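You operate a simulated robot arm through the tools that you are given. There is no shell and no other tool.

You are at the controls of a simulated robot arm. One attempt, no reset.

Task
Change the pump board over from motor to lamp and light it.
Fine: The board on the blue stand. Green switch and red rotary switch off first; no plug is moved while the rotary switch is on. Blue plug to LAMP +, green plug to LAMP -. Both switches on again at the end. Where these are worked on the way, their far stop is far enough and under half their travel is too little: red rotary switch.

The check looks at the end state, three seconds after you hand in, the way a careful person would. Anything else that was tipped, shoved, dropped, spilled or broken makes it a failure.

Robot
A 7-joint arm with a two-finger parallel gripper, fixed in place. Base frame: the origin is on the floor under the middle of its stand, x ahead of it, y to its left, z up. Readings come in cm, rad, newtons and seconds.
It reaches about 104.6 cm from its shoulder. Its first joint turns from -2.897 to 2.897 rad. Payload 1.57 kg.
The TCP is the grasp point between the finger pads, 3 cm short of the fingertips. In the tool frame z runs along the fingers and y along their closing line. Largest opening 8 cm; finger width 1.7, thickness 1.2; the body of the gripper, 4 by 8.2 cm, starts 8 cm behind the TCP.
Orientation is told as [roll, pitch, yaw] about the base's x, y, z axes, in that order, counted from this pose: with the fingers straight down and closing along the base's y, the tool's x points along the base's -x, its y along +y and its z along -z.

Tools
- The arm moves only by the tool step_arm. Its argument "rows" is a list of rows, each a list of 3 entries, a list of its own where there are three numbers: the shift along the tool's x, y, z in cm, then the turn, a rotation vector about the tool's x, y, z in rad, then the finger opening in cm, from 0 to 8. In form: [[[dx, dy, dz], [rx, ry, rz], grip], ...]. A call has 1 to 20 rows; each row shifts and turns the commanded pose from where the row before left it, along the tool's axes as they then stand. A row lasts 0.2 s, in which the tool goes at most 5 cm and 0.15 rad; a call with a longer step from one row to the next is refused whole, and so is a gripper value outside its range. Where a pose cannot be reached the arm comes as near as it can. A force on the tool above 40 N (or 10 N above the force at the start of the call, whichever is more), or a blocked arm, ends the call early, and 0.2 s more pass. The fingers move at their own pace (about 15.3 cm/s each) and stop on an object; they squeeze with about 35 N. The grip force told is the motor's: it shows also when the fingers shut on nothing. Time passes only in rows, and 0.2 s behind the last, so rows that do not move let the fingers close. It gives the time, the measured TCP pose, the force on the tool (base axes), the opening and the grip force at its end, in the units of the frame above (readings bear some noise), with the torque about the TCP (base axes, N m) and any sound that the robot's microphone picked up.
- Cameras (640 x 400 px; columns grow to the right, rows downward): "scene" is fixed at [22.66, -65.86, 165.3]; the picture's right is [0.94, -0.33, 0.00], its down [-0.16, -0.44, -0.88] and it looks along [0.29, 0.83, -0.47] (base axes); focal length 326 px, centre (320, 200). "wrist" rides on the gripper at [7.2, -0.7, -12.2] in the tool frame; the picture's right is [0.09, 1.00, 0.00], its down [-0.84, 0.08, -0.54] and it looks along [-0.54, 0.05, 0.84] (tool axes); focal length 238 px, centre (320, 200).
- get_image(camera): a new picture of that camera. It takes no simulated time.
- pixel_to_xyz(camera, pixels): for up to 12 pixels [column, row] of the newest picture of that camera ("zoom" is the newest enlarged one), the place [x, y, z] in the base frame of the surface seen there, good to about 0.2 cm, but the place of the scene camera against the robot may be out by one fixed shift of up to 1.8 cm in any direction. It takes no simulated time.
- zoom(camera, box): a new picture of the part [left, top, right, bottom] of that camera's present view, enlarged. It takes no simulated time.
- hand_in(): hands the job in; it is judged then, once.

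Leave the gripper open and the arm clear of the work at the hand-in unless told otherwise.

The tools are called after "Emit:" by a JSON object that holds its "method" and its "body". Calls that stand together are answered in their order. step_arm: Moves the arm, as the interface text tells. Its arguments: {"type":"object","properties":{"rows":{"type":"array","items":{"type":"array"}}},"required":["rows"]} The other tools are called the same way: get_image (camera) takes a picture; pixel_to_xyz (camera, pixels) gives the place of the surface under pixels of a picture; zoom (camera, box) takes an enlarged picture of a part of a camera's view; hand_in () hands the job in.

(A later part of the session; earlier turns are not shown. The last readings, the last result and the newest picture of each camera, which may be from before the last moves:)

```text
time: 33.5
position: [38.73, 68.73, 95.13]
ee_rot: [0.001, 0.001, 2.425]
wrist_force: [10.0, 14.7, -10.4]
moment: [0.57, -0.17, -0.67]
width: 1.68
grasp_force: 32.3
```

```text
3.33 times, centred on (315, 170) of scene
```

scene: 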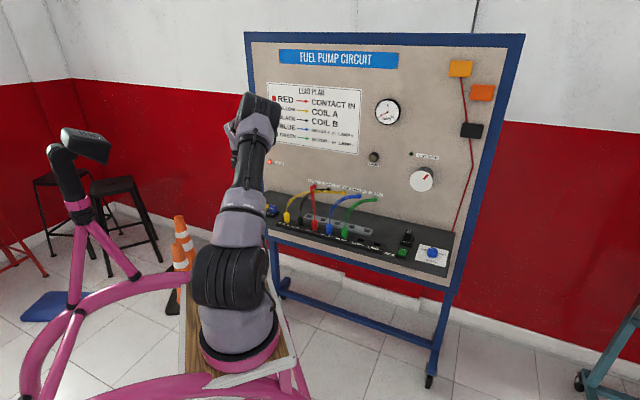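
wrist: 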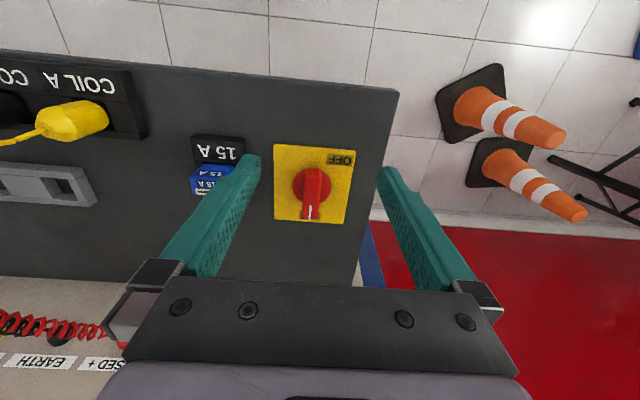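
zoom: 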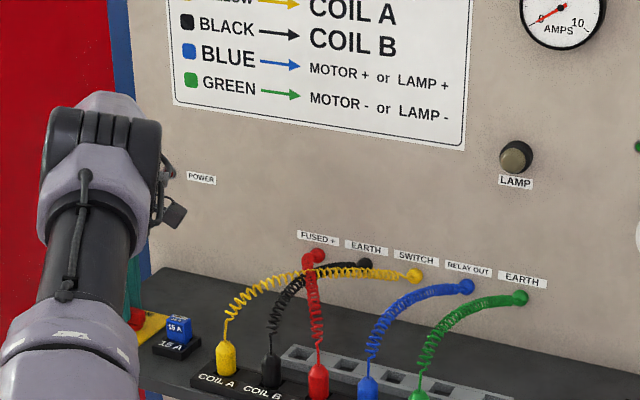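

At 94° the fingers began to be pried open (1.68 cm), and the torque about z rose to 0.67 N m. The bar has stopped at about 90°, so this looks like the stop. I'll turn back slightly to relax, open and rise, then look at the knob and the POWER lamp.

Emit:
{"method": "step_arm", "body": {"rows": [[[0, 0, 0], [0, 0, 0.05], 0.5], [[0, 0, 0], [0, 0, 0], 3], [[0, 0, 0], [0, 0, 0], 4], [[0, 0, -1.5], [0, 0, 0], 4], [[0, 0, -3], [0, 0, 0], 4], [[0, 0, -3], [0, 0, 0], 6], [[0, 0, 0], [0, 0, 0], 8], [[0, 0, 0], [0, 0, 0], 8]]}}

Emit:
{"method": "get_image", "body": {"camera": "wrist"}}

Emit:
{"method": "get_image", "body": {"camera": "scene"}}

Emit:
{"method": "zoom", "body": {"camera": "scene", "box": [235, 130, 315, 230]}}

```text
time: 35.3
position: [38.66, 68.41, 102.8]
ee_rot: [0.002, 0.001, 2.377]
wrist_force: [0.7, 0.4, -0.5]
moment: [0.04, -0.03, 0.0]
width: 7.99
grasp_force: 0.0
```

```text
taken
```

wrist: 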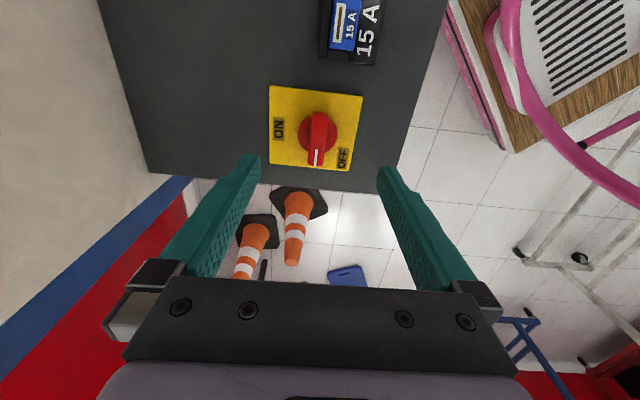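

```text
taken
```

scene: 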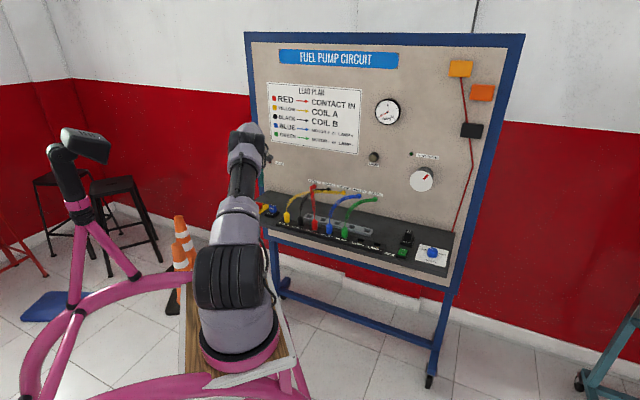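

```text
4.00 times, centred on (275, 180) of scene
```

zoom: 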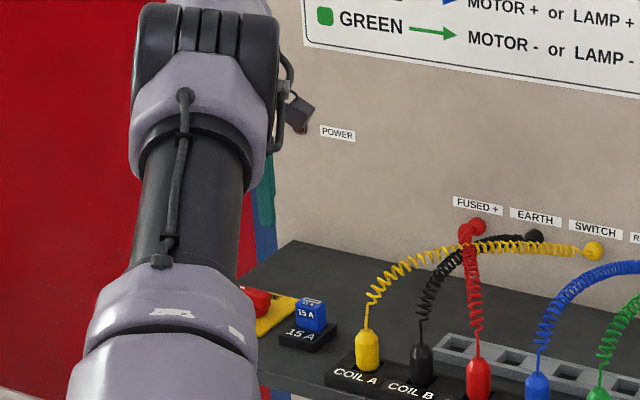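

The bar now points at 90°, next to the OFF label, and the POWER lamp looks dark though partly hidden. I'll turn the gripper back to 45°, retreat from the board, and travel along the front toward the plugs.

Emit:
{"method": "step_arm", "body": {"rows": [[[0, 0, -1], [0, 0, 0.1447], 8], [[0, 0, -1], [0, 0, 0.1447], 8], [[0, 0, -1], [0, 0, 0.1447], 8], [[0, 0, -1], [0, 0, 0.1447], 8], [[0, 0, 0], [0, 0, 0.1447], 8], [[0, 0, 0], [0, 0, 0.1447], 8], [[0, 0, 0], [0, 0, 0.1447], 8], [[0, 0, 0], [0, 0, 0.1447], 8], [[0, 0, 0], [0, 0, 0.1447], 8], [[0, 0, 0], [0, 0, 0.1447], 8], [[0, 0, 0], [0, 0, 0.1447], 8], [[3.5, 0, 0], [0, 0, 0], 8], [[3.5, 0, 0], [0, 0, 0], 8], [[3.5, 0, 0], [0, 0, 0], 8], [[3.2, -1, 0], [0, 0, 0], 8], [[0, -4, 0], [0, 0, 0], 8], [[0, -4, 0], [0, 0, 0], 8], [[0, -4, 0], [0, 0, 0], 8], [[0, -4, 0], [0, 0, 0], 8], [[0, -4, 0], [0, 0, 0], 8]]}}

Emit:
{"method": "get_image", "body": {"camera": "scene"}}

Emit:
{"method": "zoom", "body": {"camera": "scene", "box": [235, 150, 315, 230]}}

```text
time: 39.5
position: [43.64, 44.2, 106.57]
ee_rot: [-0.001, -0.001, 0.785]
wrist_force: [0.2, -0.3, 0.1]
moment: [-0.01, -0.05, 0.02]
width: 7.99
grasp_force: 0.1
```

```text
taken
```

scene: 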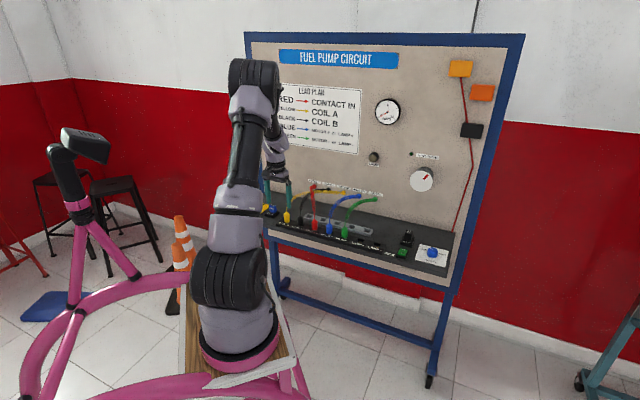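

```text
5.00 times, centred on (275, 190) of scene
```

zoom: 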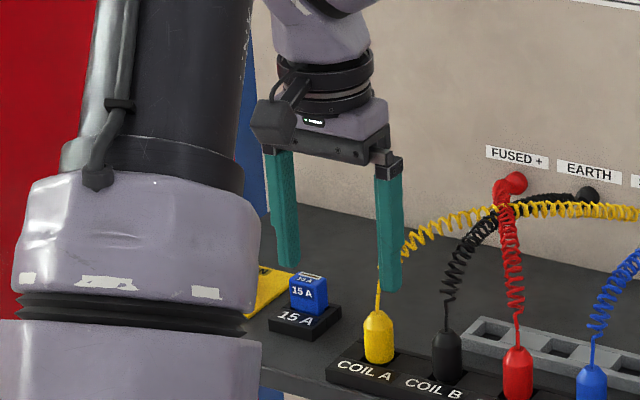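

The arm still hides the switch. I'll travel 24 cm further, to in front of the green plug, and look from both cameras.

Emit:
{"method": "step_arm", "body": {"rows": [[[0, -4, 0], [0, 0, 0], 8], [[0, -4, 0], [0, 0, 0], 8], [[0, -4, 0], [0, 0, 0], 8], [[0, -4, 0], [0, 0, 0], 8], [[0, -4, 0], [0, 0, 0], 8], [[0, -4, 0], [0, 0, 0], 8], [[0, 0, 0], [0, 0, 0], 8]]}}

Emit:
{"method": "get_image", "body": {"camera": "wrist"}}

Emit:
{"method": "get_image", "body": {"camera": "scene"}}

Emit:
{"method": "zoom", "body": {"camera": "scene", "box": [235, 150, 315, 230]}}

Emit:
{"method": "zoom", "body": {"camera": "wrist", "box": [240, 120, 400, 260]}}

```text
time: 41.1
position: [60.68, 26.47, 106.72]
ee_rot: [-0.003, 0.001, 0.783]
wrist_force: [-0.2, 0.1, -0.8]
moment: [0.02, -0.05, -0.01]
width: 7.99
grasp_force: 0.1
```

```text
taken
```

wrist: 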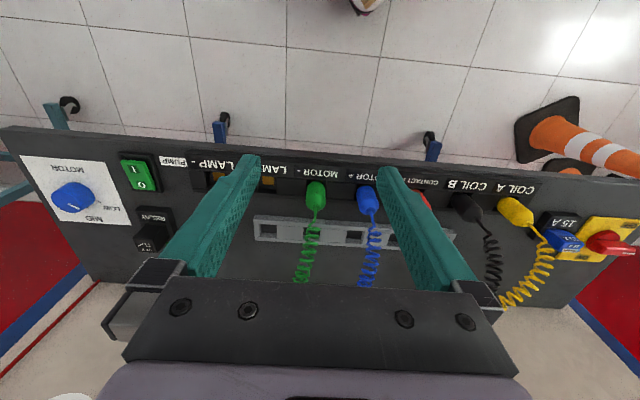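

```text
taken
```

scene: 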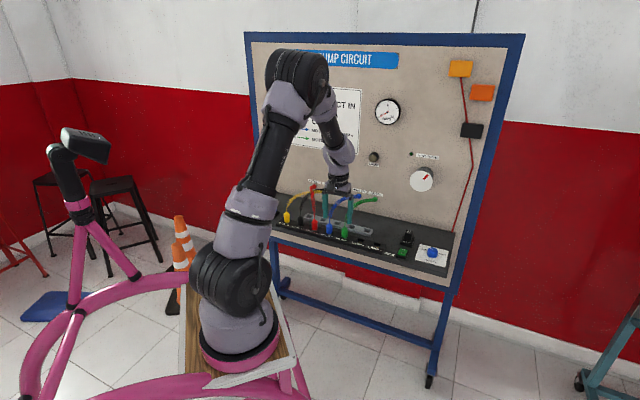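

```text
5.00 times, centred on (275, 190) of scene
```

zoom: 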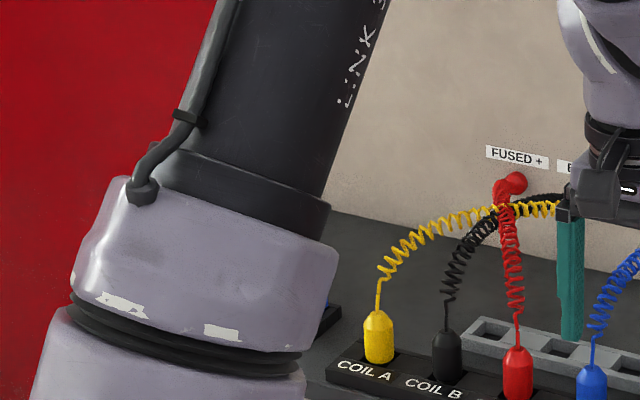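

```text
2.86 times, centred on (320, 190) of wrist
```

zoom: 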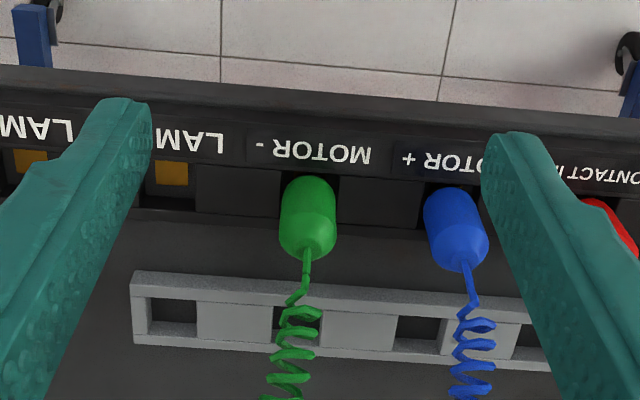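

The rotary's mark now points to the left end (wrist pixel 615,245). I'll move in front of the LAMP − socket, both to measure it and to get the arm out of the way of the POWER lamp.

Emit:
{"method": "step_arm", "body": {"rows": [[[0, -4, 0], [0, 0, 0], 8], [[0, -4, 0], [0, 0, 0], 8], [[0, -4, 0], [0, 0, 0], 8], [[0, 0, 0], [0, 0, 0], 8]]}}

Emit:
{"method": "zoom", "body": {"camera": "scene", "box": [235, 130, 335, 230]}}

Emit:
{"method": "get_image", "body": {"camera": "wrist"}}

Emit:
{"method": "zoom", "body": {"camera": "wrist", "box": [240, 120, 400, 220]}}

```text
time: 42.1
position: [69.08, 18.56, 106.53]
ee_rot: [-0.003, -0.001, 0.784]
wrist_force: [0.3, 0.1, 0.2]
moment: [0.0, 0.01, 0.01]
width: 8.0
grasp_force: 0.0
```

```text
4.00 times, centred on (285, 180) of scene
```

zoom: 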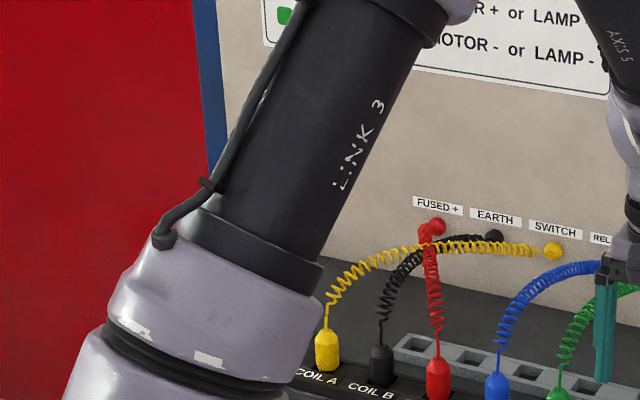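

```text
taken
```

wrist: 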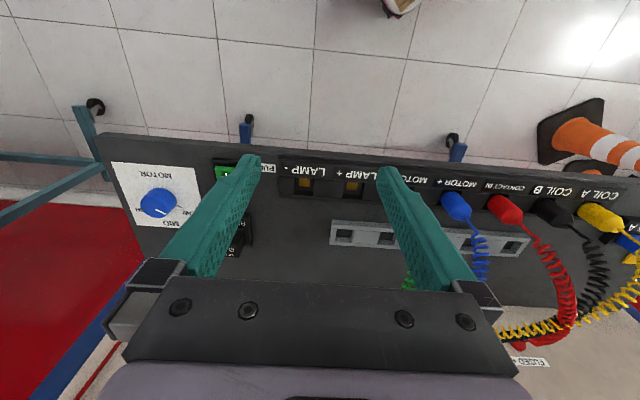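

```text
4.00 times, centred on (320, 170) of wrist
```

zoom: 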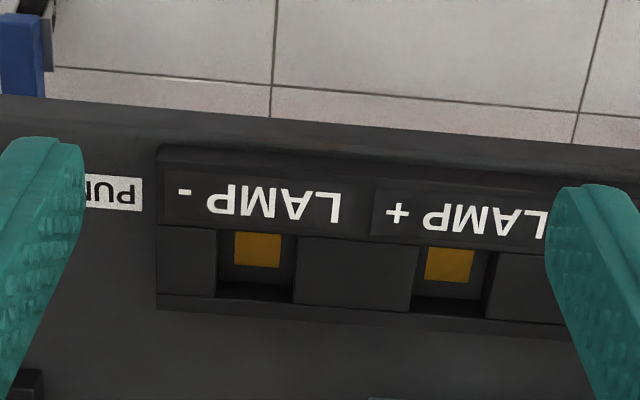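

Both lamp holes are visible here. I'll measure their rim edges and gold contacts.

Emit:
{"method": "pixel_to_xyz", "body": {"camera": "zoom", "pixels": [[210, 255], [300, 262], [257, 224], [256, 304], [256, 250], [256, 275], [404, 270], [496, 277], [450, 238], [448, 318], [449, 264], [449, 288]]}}

```text
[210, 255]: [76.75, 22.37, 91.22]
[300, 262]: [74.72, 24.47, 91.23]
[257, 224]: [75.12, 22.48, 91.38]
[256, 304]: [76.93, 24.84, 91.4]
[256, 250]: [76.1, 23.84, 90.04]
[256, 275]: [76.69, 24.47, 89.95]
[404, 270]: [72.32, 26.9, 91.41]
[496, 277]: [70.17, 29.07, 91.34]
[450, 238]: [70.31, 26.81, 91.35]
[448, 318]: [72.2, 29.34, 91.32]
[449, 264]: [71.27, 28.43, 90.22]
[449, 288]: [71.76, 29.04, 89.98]
```

LAMP − centre comes out at about (76.0, 23.7) and LAMP + at about (71.3, 28.3). Now I'll check the shape of the green and blue cables in the scene camera to see whether the gripper's body would foul them.

Emit:
{"method": "zoom", "body": {"camera": "scene", "box": [300, 170, 420, 260]}}

```text
4.44 times, centred on (360, 215) of scene
```

zoom: 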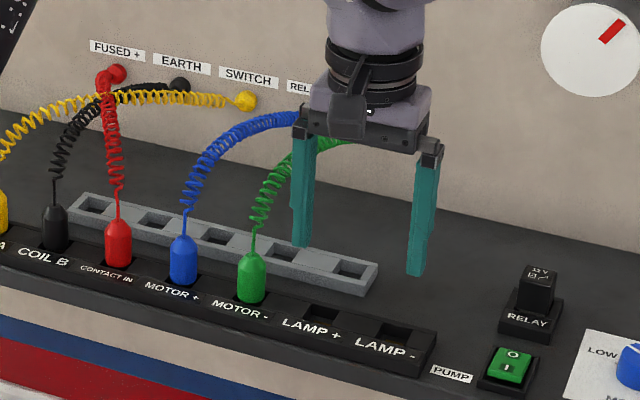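

Emit:
{"method": "pixel_to_xyz", "body": {"camera": "zoom", "pixels": [[252, 245], [252, 265], [257, 212], [268, 185], [285, 163], [252, 290], [183, 250], [187, 200], [200, 165], [225, 137], [260, 122], [290, 118]]}}

```text
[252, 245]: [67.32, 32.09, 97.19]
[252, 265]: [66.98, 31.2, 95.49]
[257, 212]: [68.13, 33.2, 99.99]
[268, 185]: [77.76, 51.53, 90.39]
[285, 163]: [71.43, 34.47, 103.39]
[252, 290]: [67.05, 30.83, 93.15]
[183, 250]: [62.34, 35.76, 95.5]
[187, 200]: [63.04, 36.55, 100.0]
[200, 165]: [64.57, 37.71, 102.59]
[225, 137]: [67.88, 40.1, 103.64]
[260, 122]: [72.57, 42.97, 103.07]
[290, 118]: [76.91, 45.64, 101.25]
```

The cable rises to about z 103 a few cm behind the plug. I'll tilt the gripper back by 0.35 rad about its closing axis, so the palm stays clear of the cable, and move in front of the green plug.

Emit:
{"method": "step_arm", "body": {"rows": [[[0, 3, 0], [0, 0, 0], 8], [[0, 3, 0], [0, 0, 0], 8], [[0, 3, 0], [0, 0, 0], 8], [[0, 3, 0], [0, 0, 0], 8], [[0, 0, 0], [0, -0.117, 0], 8], [[0, 0, 0], [0, -0.117, 0], 8], [[0, 0, 0], [0, -0.116, 0], 8], [[0, 0, 0], [0, 0, 0], 8]]}}

Emit:
{"method": "get_image", "body": {"camera": "wrist"}}

Emit:
{"method": "zoom", "body": {"camera": "scene", "box": [240, 120, 440, 280]}}

```text
time: 43.9
position: [60.94, 27.22, 106.6]
ee_rot: [-0.002, -0.348, 0.783]
wrist_force: [-0.9, 0.1, -0.7]
moment: [-0.02, 0.02, 0.01]
width: 8.01
grasp_force: 0.0
```

```text
taken
```

wrist: 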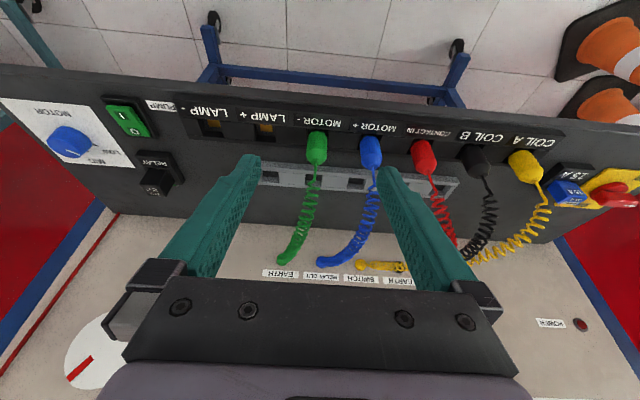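

```text
2.50 times, centred on (340, 200) of scene
```

zoom: 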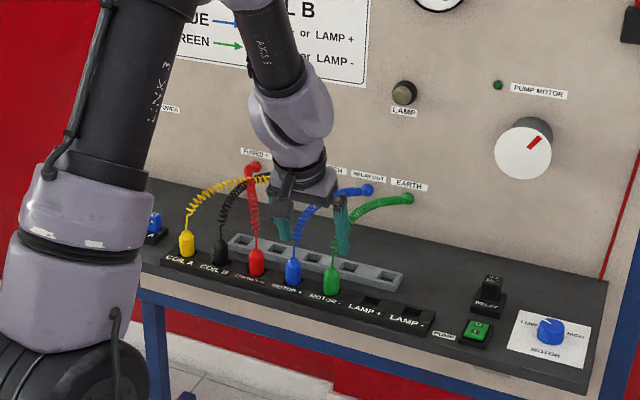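

The POWER lamp is in the wrist view at (581,325). I'll zoom on it and on the rotary switch to confirm the power is off.

Emit:
{"method": "zoom", "body": {"camera": "wrist", "box": [520, 295, 620, 355]}}

Emit:
{"method": "zoom", "body": {"camera": "wrist", "box": [540, 150, 640, 230]}}

Emit:
{"method": "zoom", "body": {"camera": "wrist", "box": [270, 110, 400, 200]}}

```text
6.40 times, centred on (570, 325) of wrist
```

zoom: 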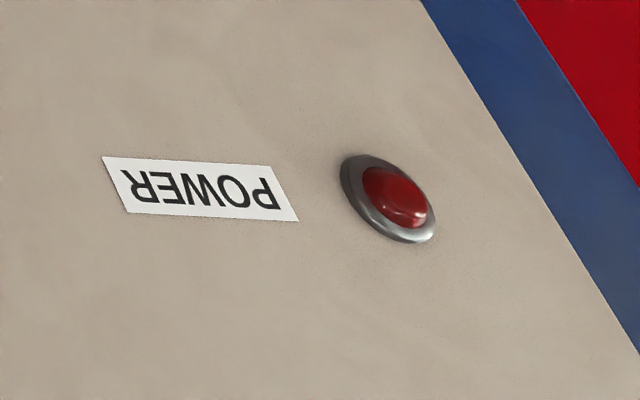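

```text
5.00 times, centred on (590, 190) of wrist
```

zoom: 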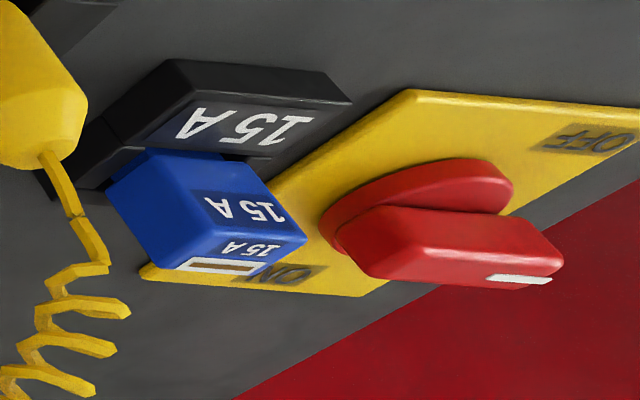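

```text
4.44 times, centred on (335, 155) of wrist
```

zoom: 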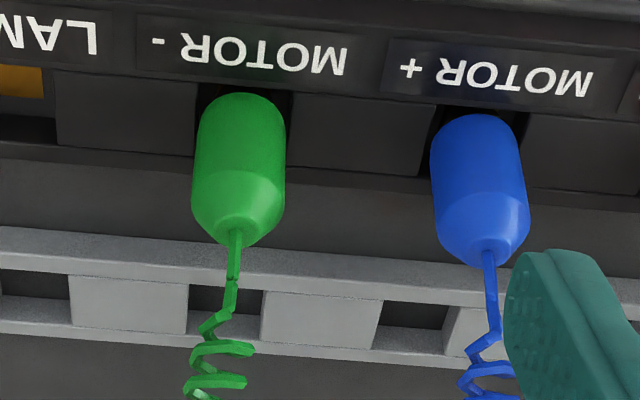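

The POWER lamp is dark, so the power is off. Now I'll measure the green and blue plugs in this zoom: body sides, top and cable start.

Emit:
{"method": "pixel_to_xyz", "body": {"camera": "zoom", "pixels": [[197, 170], [240, 120], [240, 150], [283, 160], [238, 180], [238, 222], [235, 240], [232, 280], [478, 140], [482, 190], [488, 238], [430, 170]]}}

```text
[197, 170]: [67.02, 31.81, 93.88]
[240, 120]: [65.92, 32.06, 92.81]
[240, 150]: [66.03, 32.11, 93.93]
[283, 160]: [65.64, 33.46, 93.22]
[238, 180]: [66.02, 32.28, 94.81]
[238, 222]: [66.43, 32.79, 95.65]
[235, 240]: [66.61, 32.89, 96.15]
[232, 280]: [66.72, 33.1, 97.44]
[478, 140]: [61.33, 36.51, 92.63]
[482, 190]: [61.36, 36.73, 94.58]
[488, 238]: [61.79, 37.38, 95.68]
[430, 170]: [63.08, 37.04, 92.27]
```

The green plug axis is at about (66.6, 32.9), radius 1.1, with the cable leaving at z 96. The blue axis is at (61.9, 37.5). I'll go above and in front of the green plug with a 4.6 cm opening.

Emit:
{"method": "step_arm", "body": {"rows": [[[0, 0, 0], [0, 0, 0], 4.6], [[-1.48, 0, 2.77], [0, 0, 0], 4.6], [[-1.48, 0, 2.77], [0, 0, 0], 4.6], [[0, 0, 2], [0, 0, 0], 4.6], [[0, 0, 0], [0, 0, 0], 4.6]]}}

Emit:
{"method": "get_image", "body": {"camera": "wrist"}}

Emit:
{"method": "zoom", "body": {"camera": "scene", "box": [300, 160, 420, 260]}}

```text
time: 45.1
position: [64.52, 31.08, 100.53]
ee_rot: [-0.002, -0.35, 0.783]
wrist_force: [-0.4, 0.3, -0.5]
moment: [0.0, 0.0, 0.01]
width: 4.6
grasp_force: 0.0
```

```text
taken
```

wrist: 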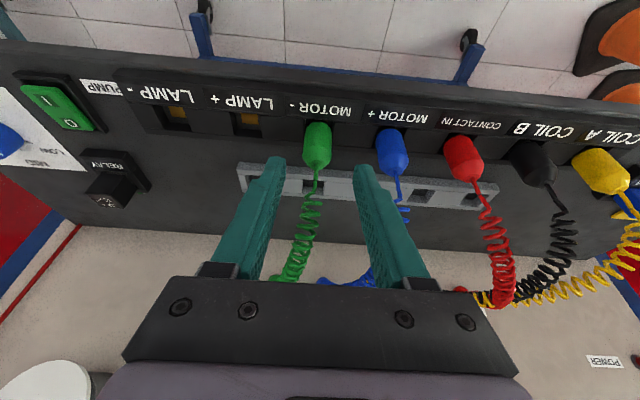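

```text
4.00 times, centred on (360, 210) of scene
```

zoom: 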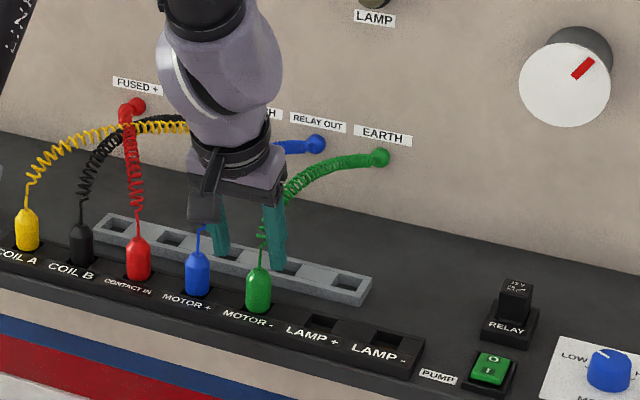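

The fingers straddle the green cable (plug at wrist 317,140, between the fingers). I'll go down the tool axis by 6 cm to bring the pads beside the plug body.

Emit:
{"method": "step_arm", "body": {"rows": [[[-0.03, -0.1, 1.5], [0, 0, 0], 4.6], [[-0.03, -0.1, 1.5], [0, 0, 0], 4.6], [[-0.04, 0, 1.5], [0, 0, 0], 4.6], [[0, 0, 1], [0, 0, 0], 4.6], [[0, 0, 0], [0, 0, 0], 4.6]]}}

Emit:
{"method": "get_image", "body": {"camera": "wrist"}}

Emit:
{"method": "zoom", "body": {"camera": "scene", "box": [310, 180, 400, 255]}}

```text
time: 46.3
position: [66.13, 32.06, 95.3]
ee_rot: [-0.002, -0.35, 0.784]
wrist_force: [-0.1, -0.2, 0.8]
moment: [-0.03, -0.02, 0.02]
width: 4.59
grasp_force: 0.1
```

```text
taken
```

wrist: 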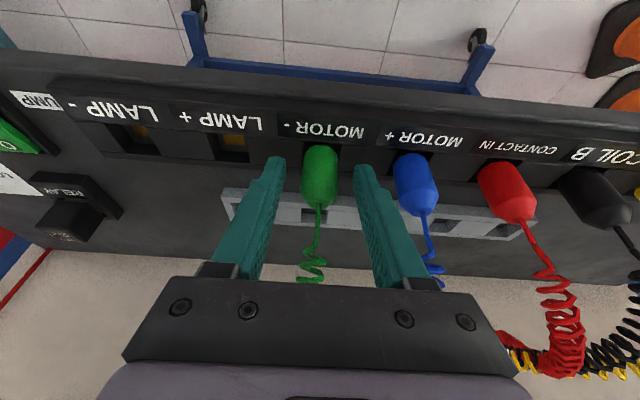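

```text
5.33 times, centred on (355, 218) of scene
```

zoom: 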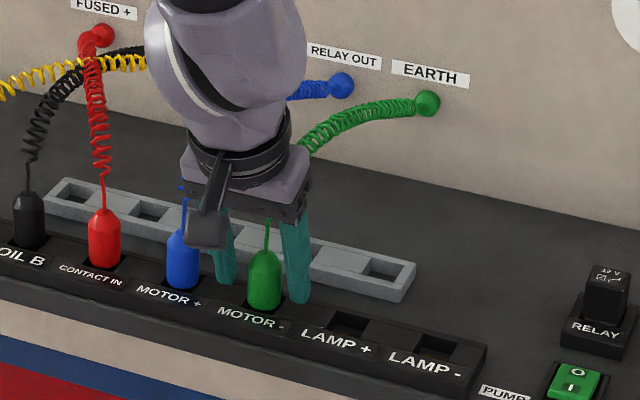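

The plug sits midway between the fingers (column 320). I'll go down another 0.4 cm and close on it.

Emit:
{"method": "step_arm", "body": {"rows": [[[0, 0, 0.4], [0, 0, 0], 4.6], [[0, 0, 0], [0, 0, 0], 3.2], [[0, 0, 0], [0, 0, 0], 2.2], [[0, 0, 0], [0, 0, 0], 1], [[0, 0, 0], [0, 0, 0], 1], [[0, 0, 0], [0, 0, 0], 1]]}}

Emit:
{"method": "get_image", "body": {"camera": "wrist"}}

```text
time: 47.7
position: [66.19, 32.42, 94.98]
ee_rot: [-0.002, -0.349, 0.784]
wrist_force: [-0.1, 0.2, 0.4]
moment: [0.03, 0.01, -0.03]
width: 2.2
grasp_force: 34.1
```

```text
taken
```

wrist: 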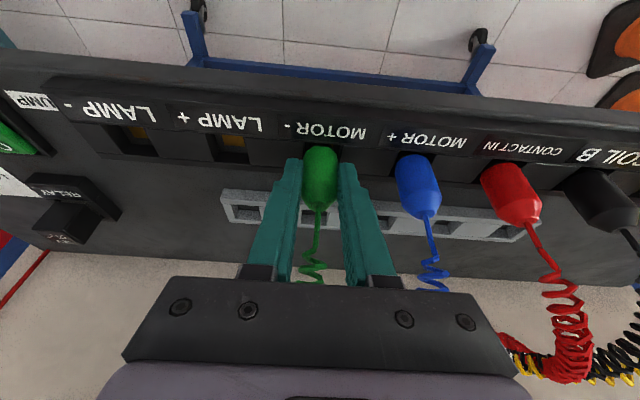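

The green plug is gripped (2.2 cm, 34 N). I'll pull straight up slowly by 1.5 cm and check force and width.

Emit:
{"method": "step_arm", "body": {"rows": [[[-0.17, 0, -0.47], [0, 0, 0], 1], [[-0.17, 0, -0.47], [0, 0, 0], 1], [[-0.17, 0, -0.47], [0, 0, 0], 1], [[0, 0, 0], [0, 0, 0], 1]]}}

Emit:
{"method": "get_image", "body": {"camera": "wrist"}}

Emit:
{"method": "zoom", "body": {"camera": "scene", "box": [310, 180, 400, 255]}}

```text
time: 48.7
position: [66.05, 32.15, 96.56]
ee_rot: [-0.003, -0.35, 0.783]
wrist_force: [-0.1, 0.5, 0.2]
moment: [0.02, 0.02, 0.03]
width: 2.22
grasp_force: 35.2
```

```text
taken
```

wrist: 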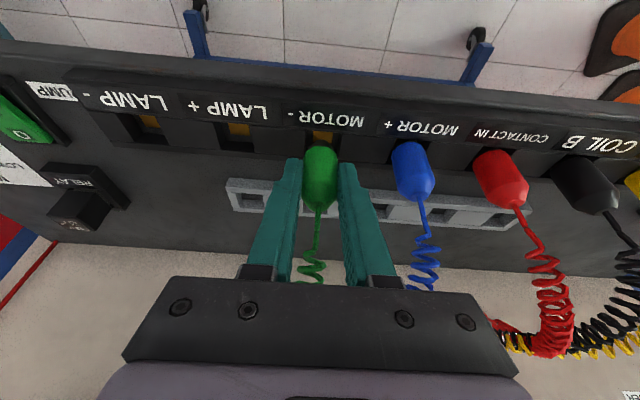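

```text
5.33 times, centred on (355, 218) of scene
```

zoom: 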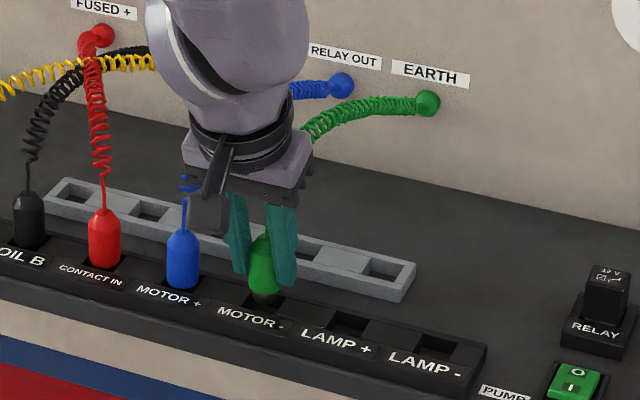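

The plug came up freely, still held at 2.2 cm. I'll lift another 3 cm and carry it 13.1 cm along the row toward LAMP −, and look.

Emit:
{"method": "step_arm", "body": {"rows": [[[-0.34, 0, -0.94], [0, 0, 0], 1], [[-0.34, 0, -0.94], [0, 0, 0], 1], [[-0.34, 0, -0.94], [0, 0, 0], 1], [[0, -2, 0], [0, 0, 0], 1], [[0, -2, 0], [0, 0, 0], 1], [[0, -2, 0], [0, 0, 0], 1], [[0, -2, 0], [0, 0, 0], 1], [[0, -2, 0], [0, 0, 0], 1], [[0, -2, 0], [0, 0, 0], 1], [[0, -1.1, 0], [0, 0, 0], 1], [[0, 0, 0], [0, 0, 0], 1]]}}

Emit:
{"method": "get_image", "body": {"camera": "wrist"}}

Emit:
{"method": "zoom", "body": {"camera": "scene", "box": [310, 170, 430, 270]}}

```text
time: 51.1
position: [75.37, 22.89, 99.61]
ee_rot: [-0.001, -0.349, 0.782]
wrist_force: [-0.9, 0.1, -0.5]
moment: [0.01, 0.0, 0.02]
width: 2.21
grasp_force: 34.4
```

```text
taken
```

wrist: 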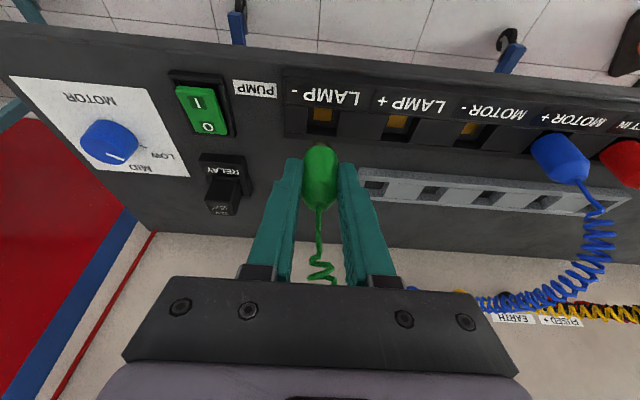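

```text
4.00 times, centred on (370, 220) of scene
```

zoom: 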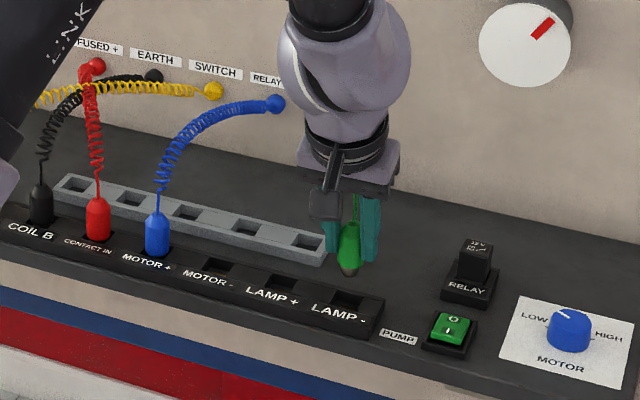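

The green plug hangs above LAMP −. I'll measure the three empty holes in this wrist view to fix the row direction, and zoom in on the plug's lower end.

Emit:
{"method": "zoom", "body": {"camera": "scene", "box": [370, 205, 420, 250]}}

Emit:
{"method": "zoom", "body": {"camera": "wrist", "box": [270, 80, 510, 200]}}

```text
8.89 times, centred on (395, 228) of scene
```

zoom: 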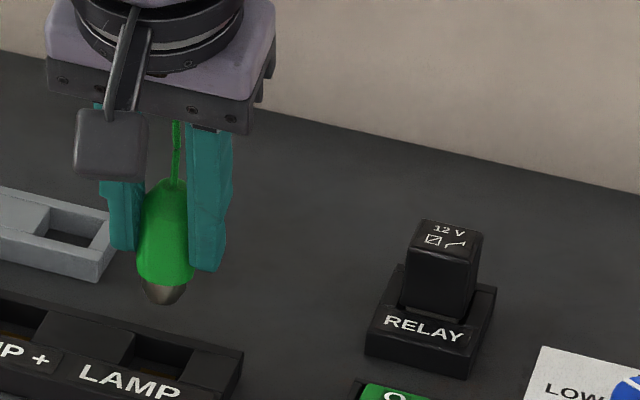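

```text
2.67 times, centred on (390, 140) of wrist
```

zoom: 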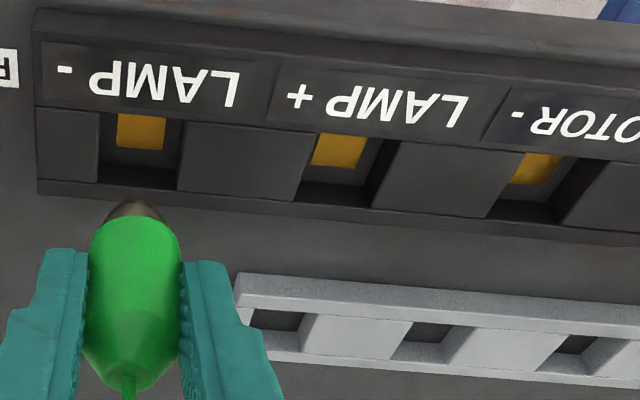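

The plug has a tapered nose, hanging upright. I'll measure hole edges in this zoom.

Emit:
{"method": "pixel_to_xyz", "body": {"camera": "zoom", "pixels": [[92, 140], [186, 148], [140, 104], [140, 192], [298, 165], [387, 172], [343, 124], [340, 212], [486, 185], [573, 190], [535, 146], [525, 228]]}}

Emit:
{"method": "pixel_to_xyz", "body": {"camera": "wrist", "pixels": [[320, 158], [320, 165], [320, 175], [320, 190], [304, 180], [337, 180], [320, 205]]}}

```text
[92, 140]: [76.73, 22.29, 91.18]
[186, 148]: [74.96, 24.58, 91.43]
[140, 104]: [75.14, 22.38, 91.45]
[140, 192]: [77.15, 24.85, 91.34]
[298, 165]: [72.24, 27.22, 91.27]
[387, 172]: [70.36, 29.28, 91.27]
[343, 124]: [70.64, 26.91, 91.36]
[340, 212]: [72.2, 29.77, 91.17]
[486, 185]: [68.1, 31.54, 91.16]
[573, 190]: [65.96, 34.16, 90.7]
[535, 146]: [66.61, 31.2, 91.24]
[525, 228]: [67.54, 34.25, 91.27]
```

```text
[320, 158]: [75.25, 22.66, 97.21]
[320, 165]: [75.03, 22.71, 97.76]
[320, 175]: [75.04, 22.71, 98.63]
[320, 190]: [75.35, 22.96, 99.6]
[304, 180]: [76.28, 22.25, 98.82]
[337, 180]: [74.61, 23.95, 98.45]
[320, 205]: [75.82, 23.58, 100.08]
```

The row is straight at 45° with LAMP − centred at s 37.0, and the held plug needs about 0.28 cm toward the panel. I'll shift that and lower 3 cm, so the nose is just above the rim, then look.

Emit:
{"method": "step_arm", "body": {"rows": [[[-0.26, 0, 0.1], [0, 0, 0], 1], [[0.34, 0, 0.94], [0, 0, 0], 1], [[0.34, 0, 0.94], [0, 0, 0], 1], [[0.34, 0, 0.94], [0, 0, 0], 1], [[0, 0, 0], [0, 0, 0], 1]]}}

Emit:
{"method": "zoom", "body": {"camera": "wrist", "box": [240, 80, 400, 200]}}

Emit:
{"method": "zoom", "body": {"camera": "scene", "box": [360, 205, 420, 260]}}

```text
time: 52.3
position: [75.48, 23.16, 96.55]
ee_rot: [-0.001, -0.35, 0.786]
wrist_force: [0.4, -0.5, -0.2]
moment: [-0.03, -0.04, -0.02]
width: 2.21
grasp_force: 35.2
```

```text
3.33 times, centred on (320, 140) of wrist
```

zoom: 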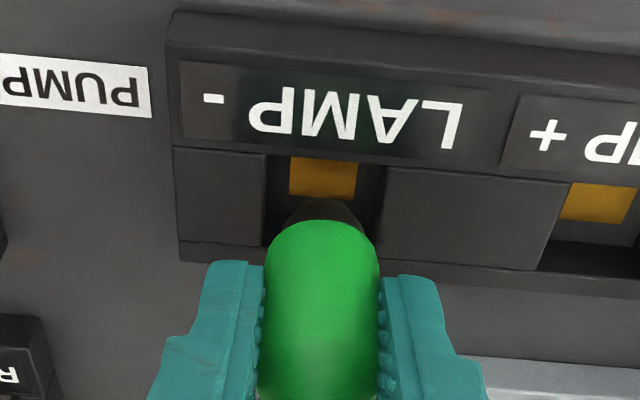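

```text
7.27 times, centred on (390, 232) of scene
```

zoom: 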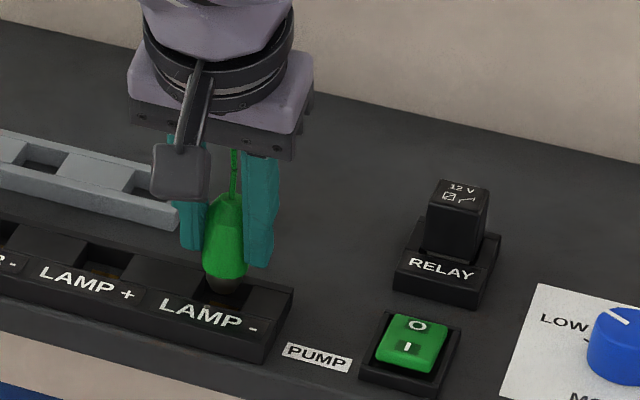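

The nose is centred over the hole. I'll lower in 0.3 cm steps to the seated height (TCP z ≈ 95.0), watching the force.

Emit:
{"method": "step_arm", "body": {"rows": [[[0.102, 0, 0.282], [0, 0, 0], 1], [[0.102, 0, 0.282], [0, 0, 0], 1], [[0.102, 0, 0.282], [0, 0, 0], 1], [[0.102, 0, 0.282], [0, 0, 0], 1], [[0.102, 0, 0.282], [0, 0, 0], 1], [[0, 0, 0], [0, 0, 0], 1]]}}

Emit:
{"method": "zoom", "body": {"camera": "wrist", "box": [240, 80, 400, 200]}}

Emit:
{"method": "zoom", "body": {"camera": "scene", "box": [310, 205, 420, 270]}}

```text
time: 53.7
position: [75.75, 23.14, 95.18]
ee_rot: [-0.001, -0.35, 0.784]
wrist_force: [0.1, 0.0, -1.2]
moment: [0.02, 0.01, 0.0]
width: 2.23
grasp_force: 34.9
```

```text
3.33 times, centred on (320, 140) of wrist
```

zoom: 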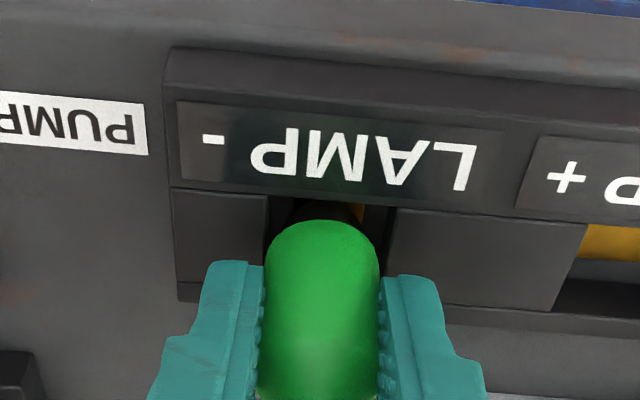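

```text
5.82 times, centred on (365, 238) of scene
```

zoom: 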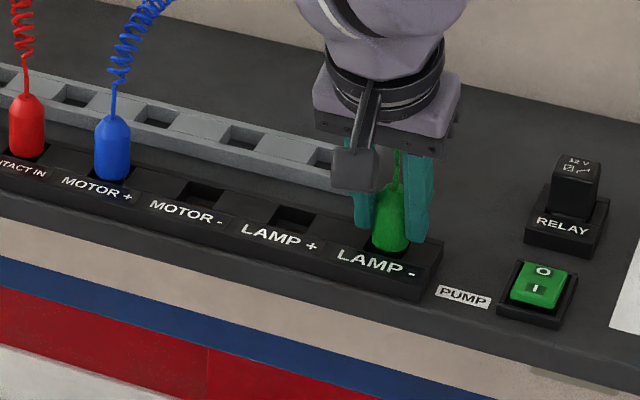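

No contact force and the plug is nearly seated. It looks slightly off to the left of the hole centre, so I'll measure the block edges either side and the plug sides.

Emit:
{"method": "zoom", "body": {"camera": "wrist", "box": [280, 120, 360, 170]}}

Emit:
{"method": "pixel_to_xyz", "body": {"camera": "zoom", "pixels": [[180, 175], [440, 200], [320, 190], [330, 220], [330, 260], [330, 330], [225, 300], [420, 300], [240, 280], [405, 280], [320, 130], [180, 230]]}}

```text
8.00 times, centred on (320, 145) of wrist
```

zoom: 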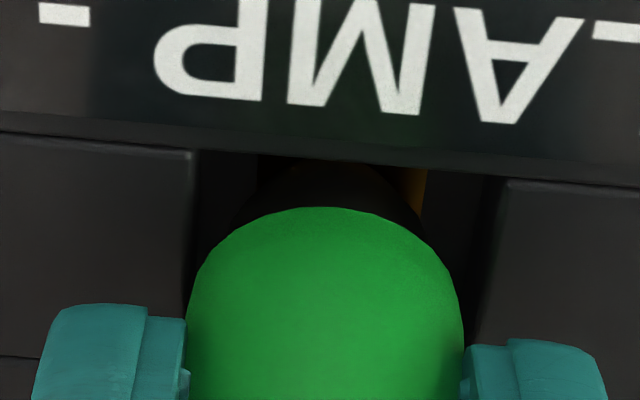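

```text
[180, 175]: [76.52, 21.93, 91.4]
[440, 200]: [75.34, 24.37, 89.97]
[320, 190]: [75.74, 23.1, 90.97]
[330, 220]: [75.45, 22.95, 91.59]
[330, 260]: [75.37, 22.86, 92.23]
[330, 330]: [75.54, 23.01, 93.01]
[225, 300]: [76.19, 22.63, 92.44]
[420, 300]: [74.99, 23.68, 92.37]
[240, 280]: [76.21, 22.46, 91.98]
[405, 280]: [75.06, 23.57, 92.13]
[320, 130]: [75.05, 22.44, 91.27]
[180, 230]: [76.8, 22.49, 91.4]
```

The plug is about 0.16 cm off toward the tool's −y side. I'll shift +0.15 cm in y and lower the last 0.25 cm.

Emit:
{"method": "step_arm", "body": {"rows": [[[0, 0.15, 0], [0, 0, 0], 1], [[0.05, 0, 0.14], [0, 0, 0], 1], [[0.05, 0, 0.14], [0, 0, 0], 1], [[0, 0, 0], [0, 0, 0], 1]]}}

Emit:
{"method": "zoom", "body": {"camera": "wrist", "box": [280, 120, 360, 170]}}

```text
time: 54.7
position: [75.53, 23.3, 94.9]
ee_rot: [-0.004, -0.352, 0.783]
wrist_force: [-2.7, -5.2, 27.5]
moment: [-0.11, -0.01, -0.04]
width: 2.2
grasp_force: 34.7
```

```text
8.00 times, centred on (320, 145) of wrist
```

zoom: 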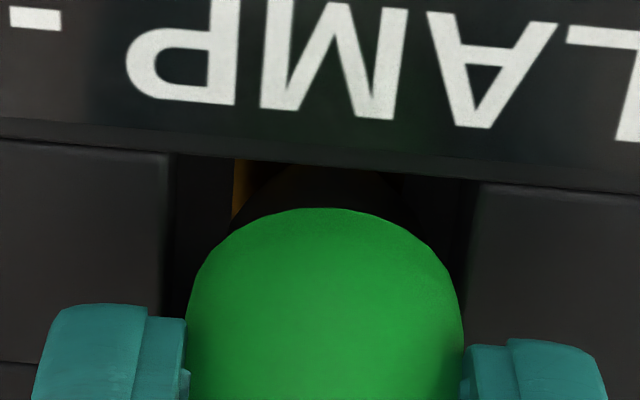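

The nose touched bottom (27 N at TCP z 94.9, the same height as when it was seated in MOTOR −), and it is centred. I'll open the fingers and look before leaving.

Emit:
{"method": "step_arm", "body": {"rows": [[[-0.03, 0, -0.08], [0, 0, 0], 2], [[0, 0, 0], [0, 0, 0], 3.5], [[0, 0, 0], [0, 0, 0], 4.6], [[0, 0, 0], [0, 0, 0], 4.6]]}}

Emit:
{"method": "get_image", "body": {"camera": "wrist"}}

Emit:
{"method": "zoom", "body": {"camera": "scene", "box": [310, 205, 420, 270]}}

```text
time: 55.7
position: [75.57, 23.25, 94.82]
ee_rot: [-0.002, -0.349, 0.782]
wrist_force: [-0.4, -0.1, -0.3]
moment: [0.01, 0.01, 0.02]
width: 4.59
grasp_force: 0.0
```

```text
taken
```

wrist: 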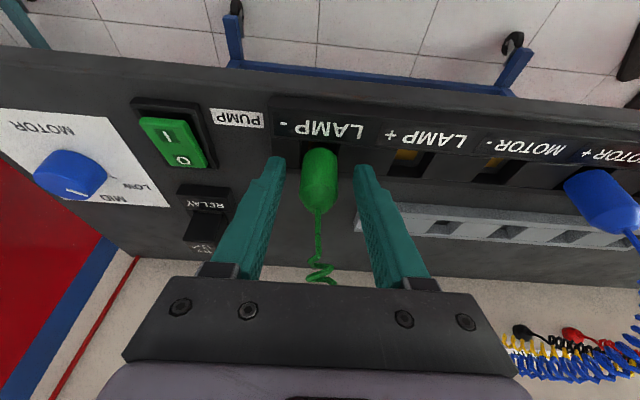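

```text
5.82 times, centred on (365, 238) of scene
```

zoom: 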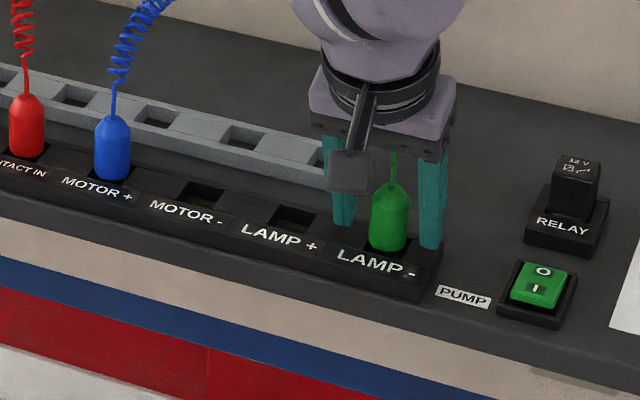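

The green plug stands in LAMP − like its neighbours. I'll retract along the tool axis, step back from the cables, and slide along to the blue plug.

Emit:
{"method": "step_arm", "body": {"rows": [[[0, 0, -1.5], [0, 0, 0], 4.6], [[0, 0, -2], [0, 0, 0], 4.6], [[0, 0, -2.5], [0, 0, 0], 4.6], [[0, 0, -2.5], [0, 0, 0], 4.6], [[2.82, 0, -1.02], [0, 0, 0], 4.6], [[0, 3.3, 0], [0, 0, 0], 4.6], [[0, 3.3, 0], [0, 0, 0], 4.6], [[0, 3.3, 0], [0, 0, 0], 4.6], [[0, 3.3, 0], [0, 0, 0], 4.6], [[0, 3.3, 0], [0, 0, 0], 4.6], [[0, 3.3, 0], [0, 0, 0], 4.6], [[0, 0, 0], [0, 0, 0], 4.6]]}}

Emit:
{"method": "get_image", "body": {"camera": "wrist"}}

Emit:
{"method": "zoom", "body": {"camera": "wrist", "box": [260, 100, 380, 180]}}

Emit:
{"method": "zoom", "body": {"camera": "scene", "box": [300, 160, 440, 270]}}

```text
time: 58.3
position: [57.17, 33.07, 102.69]
ee_rot: [-0.001, -0.349, 0.785]
wrist_force: [0.6, -0.5, -0.2]
moment: [-0.01, 0.01, 0.03]
width: 4.61
grasp_force: 0.0
```

```text
taken
```

wrist: 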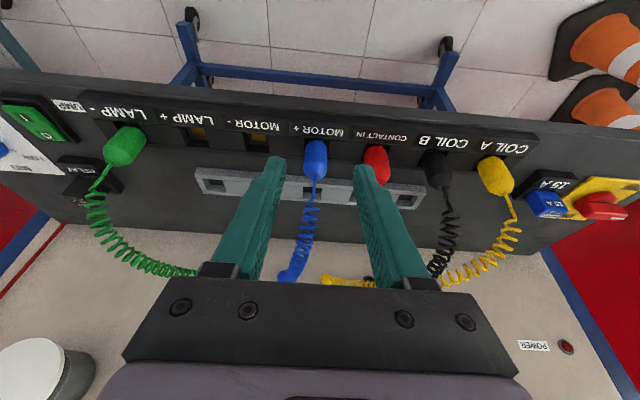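

```text
5.00 times, centred on (320, 140) of wrist
```

zoom: 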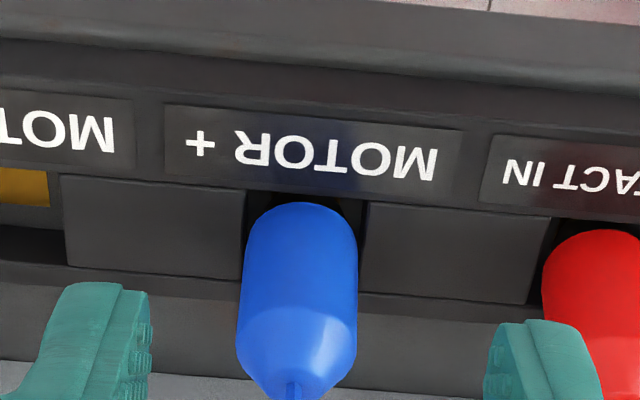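

```text
3.64 times, centred on (370, 215) of scene
```

zoom: 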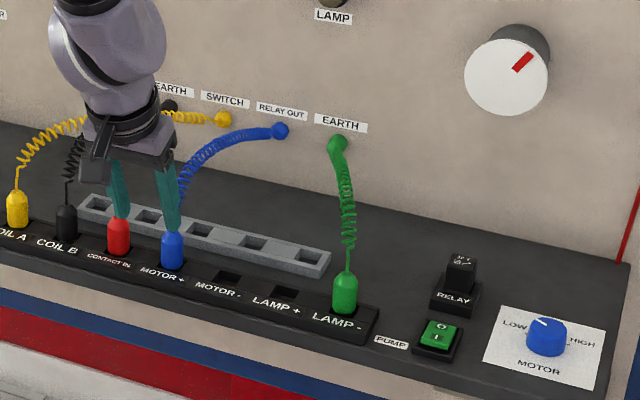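

The green plug sits well in LAMP −. I'll measure the blue plug in the wrist picture to line up.

Emit:
{"method": "pixel_to_xyz", "body": {"camera": "wrist", "pixels": [[316, 150], [316, 158], [316, 168], [315, 176], [306, 155], [326, 157], [315, 182]]}}

```text
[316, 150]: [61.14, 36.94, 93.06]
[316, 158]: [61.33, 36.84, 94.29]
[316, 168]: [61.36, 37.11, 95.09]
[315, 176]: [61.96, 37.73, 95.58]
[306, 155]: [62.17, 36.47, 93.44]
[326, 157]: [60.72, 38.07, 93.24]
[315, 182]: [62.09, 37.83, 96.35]
```

The blue plug axis is at s 17.15, and the TCP is at s 17.04. I'll move in over it and go down the tool axis, stopping about 2.5 cm short to check.

Emit:
{"method": "step_arm", "body": {"rows": [[[-1.45, -0.05, 0.68], [0, 0, 0], 4.6], [[-1.45, -0.05, 0.69], [0, 0, 0], 4.6], [[0, 0, 2], [0, 0, 0], 4.6], [[0, 0, 2], [0, 0, 0], 4.6], [[0, 0, 1.5], [0, 0, 0], 4.6], [[0, 0, 0], [0, 0, 0], 4.6]]}}

Emit:
{"method": "get_image", "body": {"camera": "wrist"}}

Emit:
{"method": "zoom", "body": {"camera": "scene", "box": [280, 170, 380, 255]}}

```text
time: 59.7
position: [60.93, 36.68, 97.53]
ee_rot: [-0.002, -0.348, 0.783]
wrist_force: [1.0, 0.2, 0.3]
moment: [-0.04, 0.0, -0.01]
width: 4.59
grasp_force: 0.0
```

```text
taken
```

wrist: 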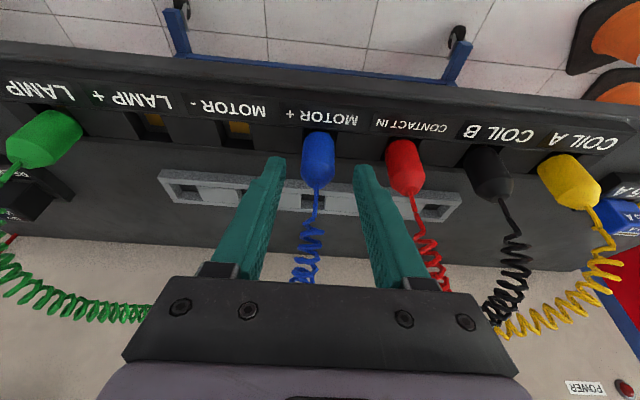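

```text
4.71 times, centred on (330, 212) of scene
```

zoom: 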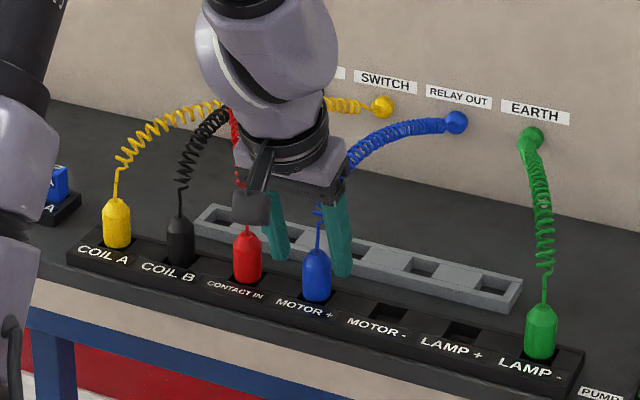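

The blue plug is centred between the fingers (column 318). I'll go down the last 2.7 cm and close.

Emit:
{"method": "step_arm", "body": {"rows": [[[0.1, 0, 1.2], [0, 0, 0], 4.6], [[0.1, 0, 1], [0, 0, 0], 4.6], [[0, 0, 0.5], [0, 0, 0], 4.6], [[0, 0, 0], [0, 0, 0], 4.6], [[0, 0, 0], [0, 0, 0], 3.2], [[0, 0, 0], [0, 0, 0], 2.2], [[0, 0, 0], [0, 0, 0], 1], [[0, 0, 0], [0, 0, 0], 1], [[0, 0, 0], [0, 0, 0], 1]]}}

Emit:
{"method": "get_image", "body": {"camera": "wrist"}}

```text
time: 61.7
position: [61.49, 37.19, 94.84]
ee_rot: [-0.002, -0.349, 0.784]
wrist_force: [0.7, 0.9, -0.3]
moment: [0.0, 0.01, 0.03]
width: 2.2
grasp_force: 34.6
```

```text
taken
```

wrist: 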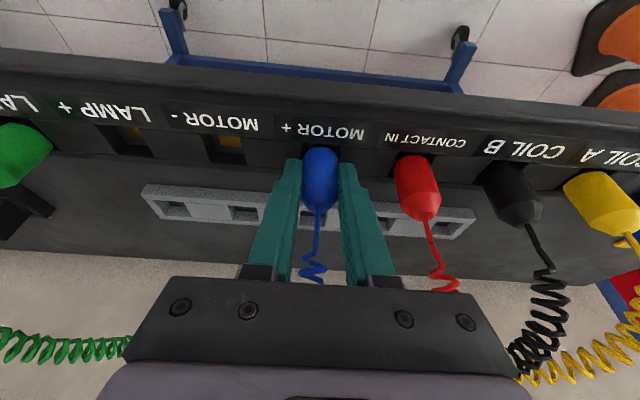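

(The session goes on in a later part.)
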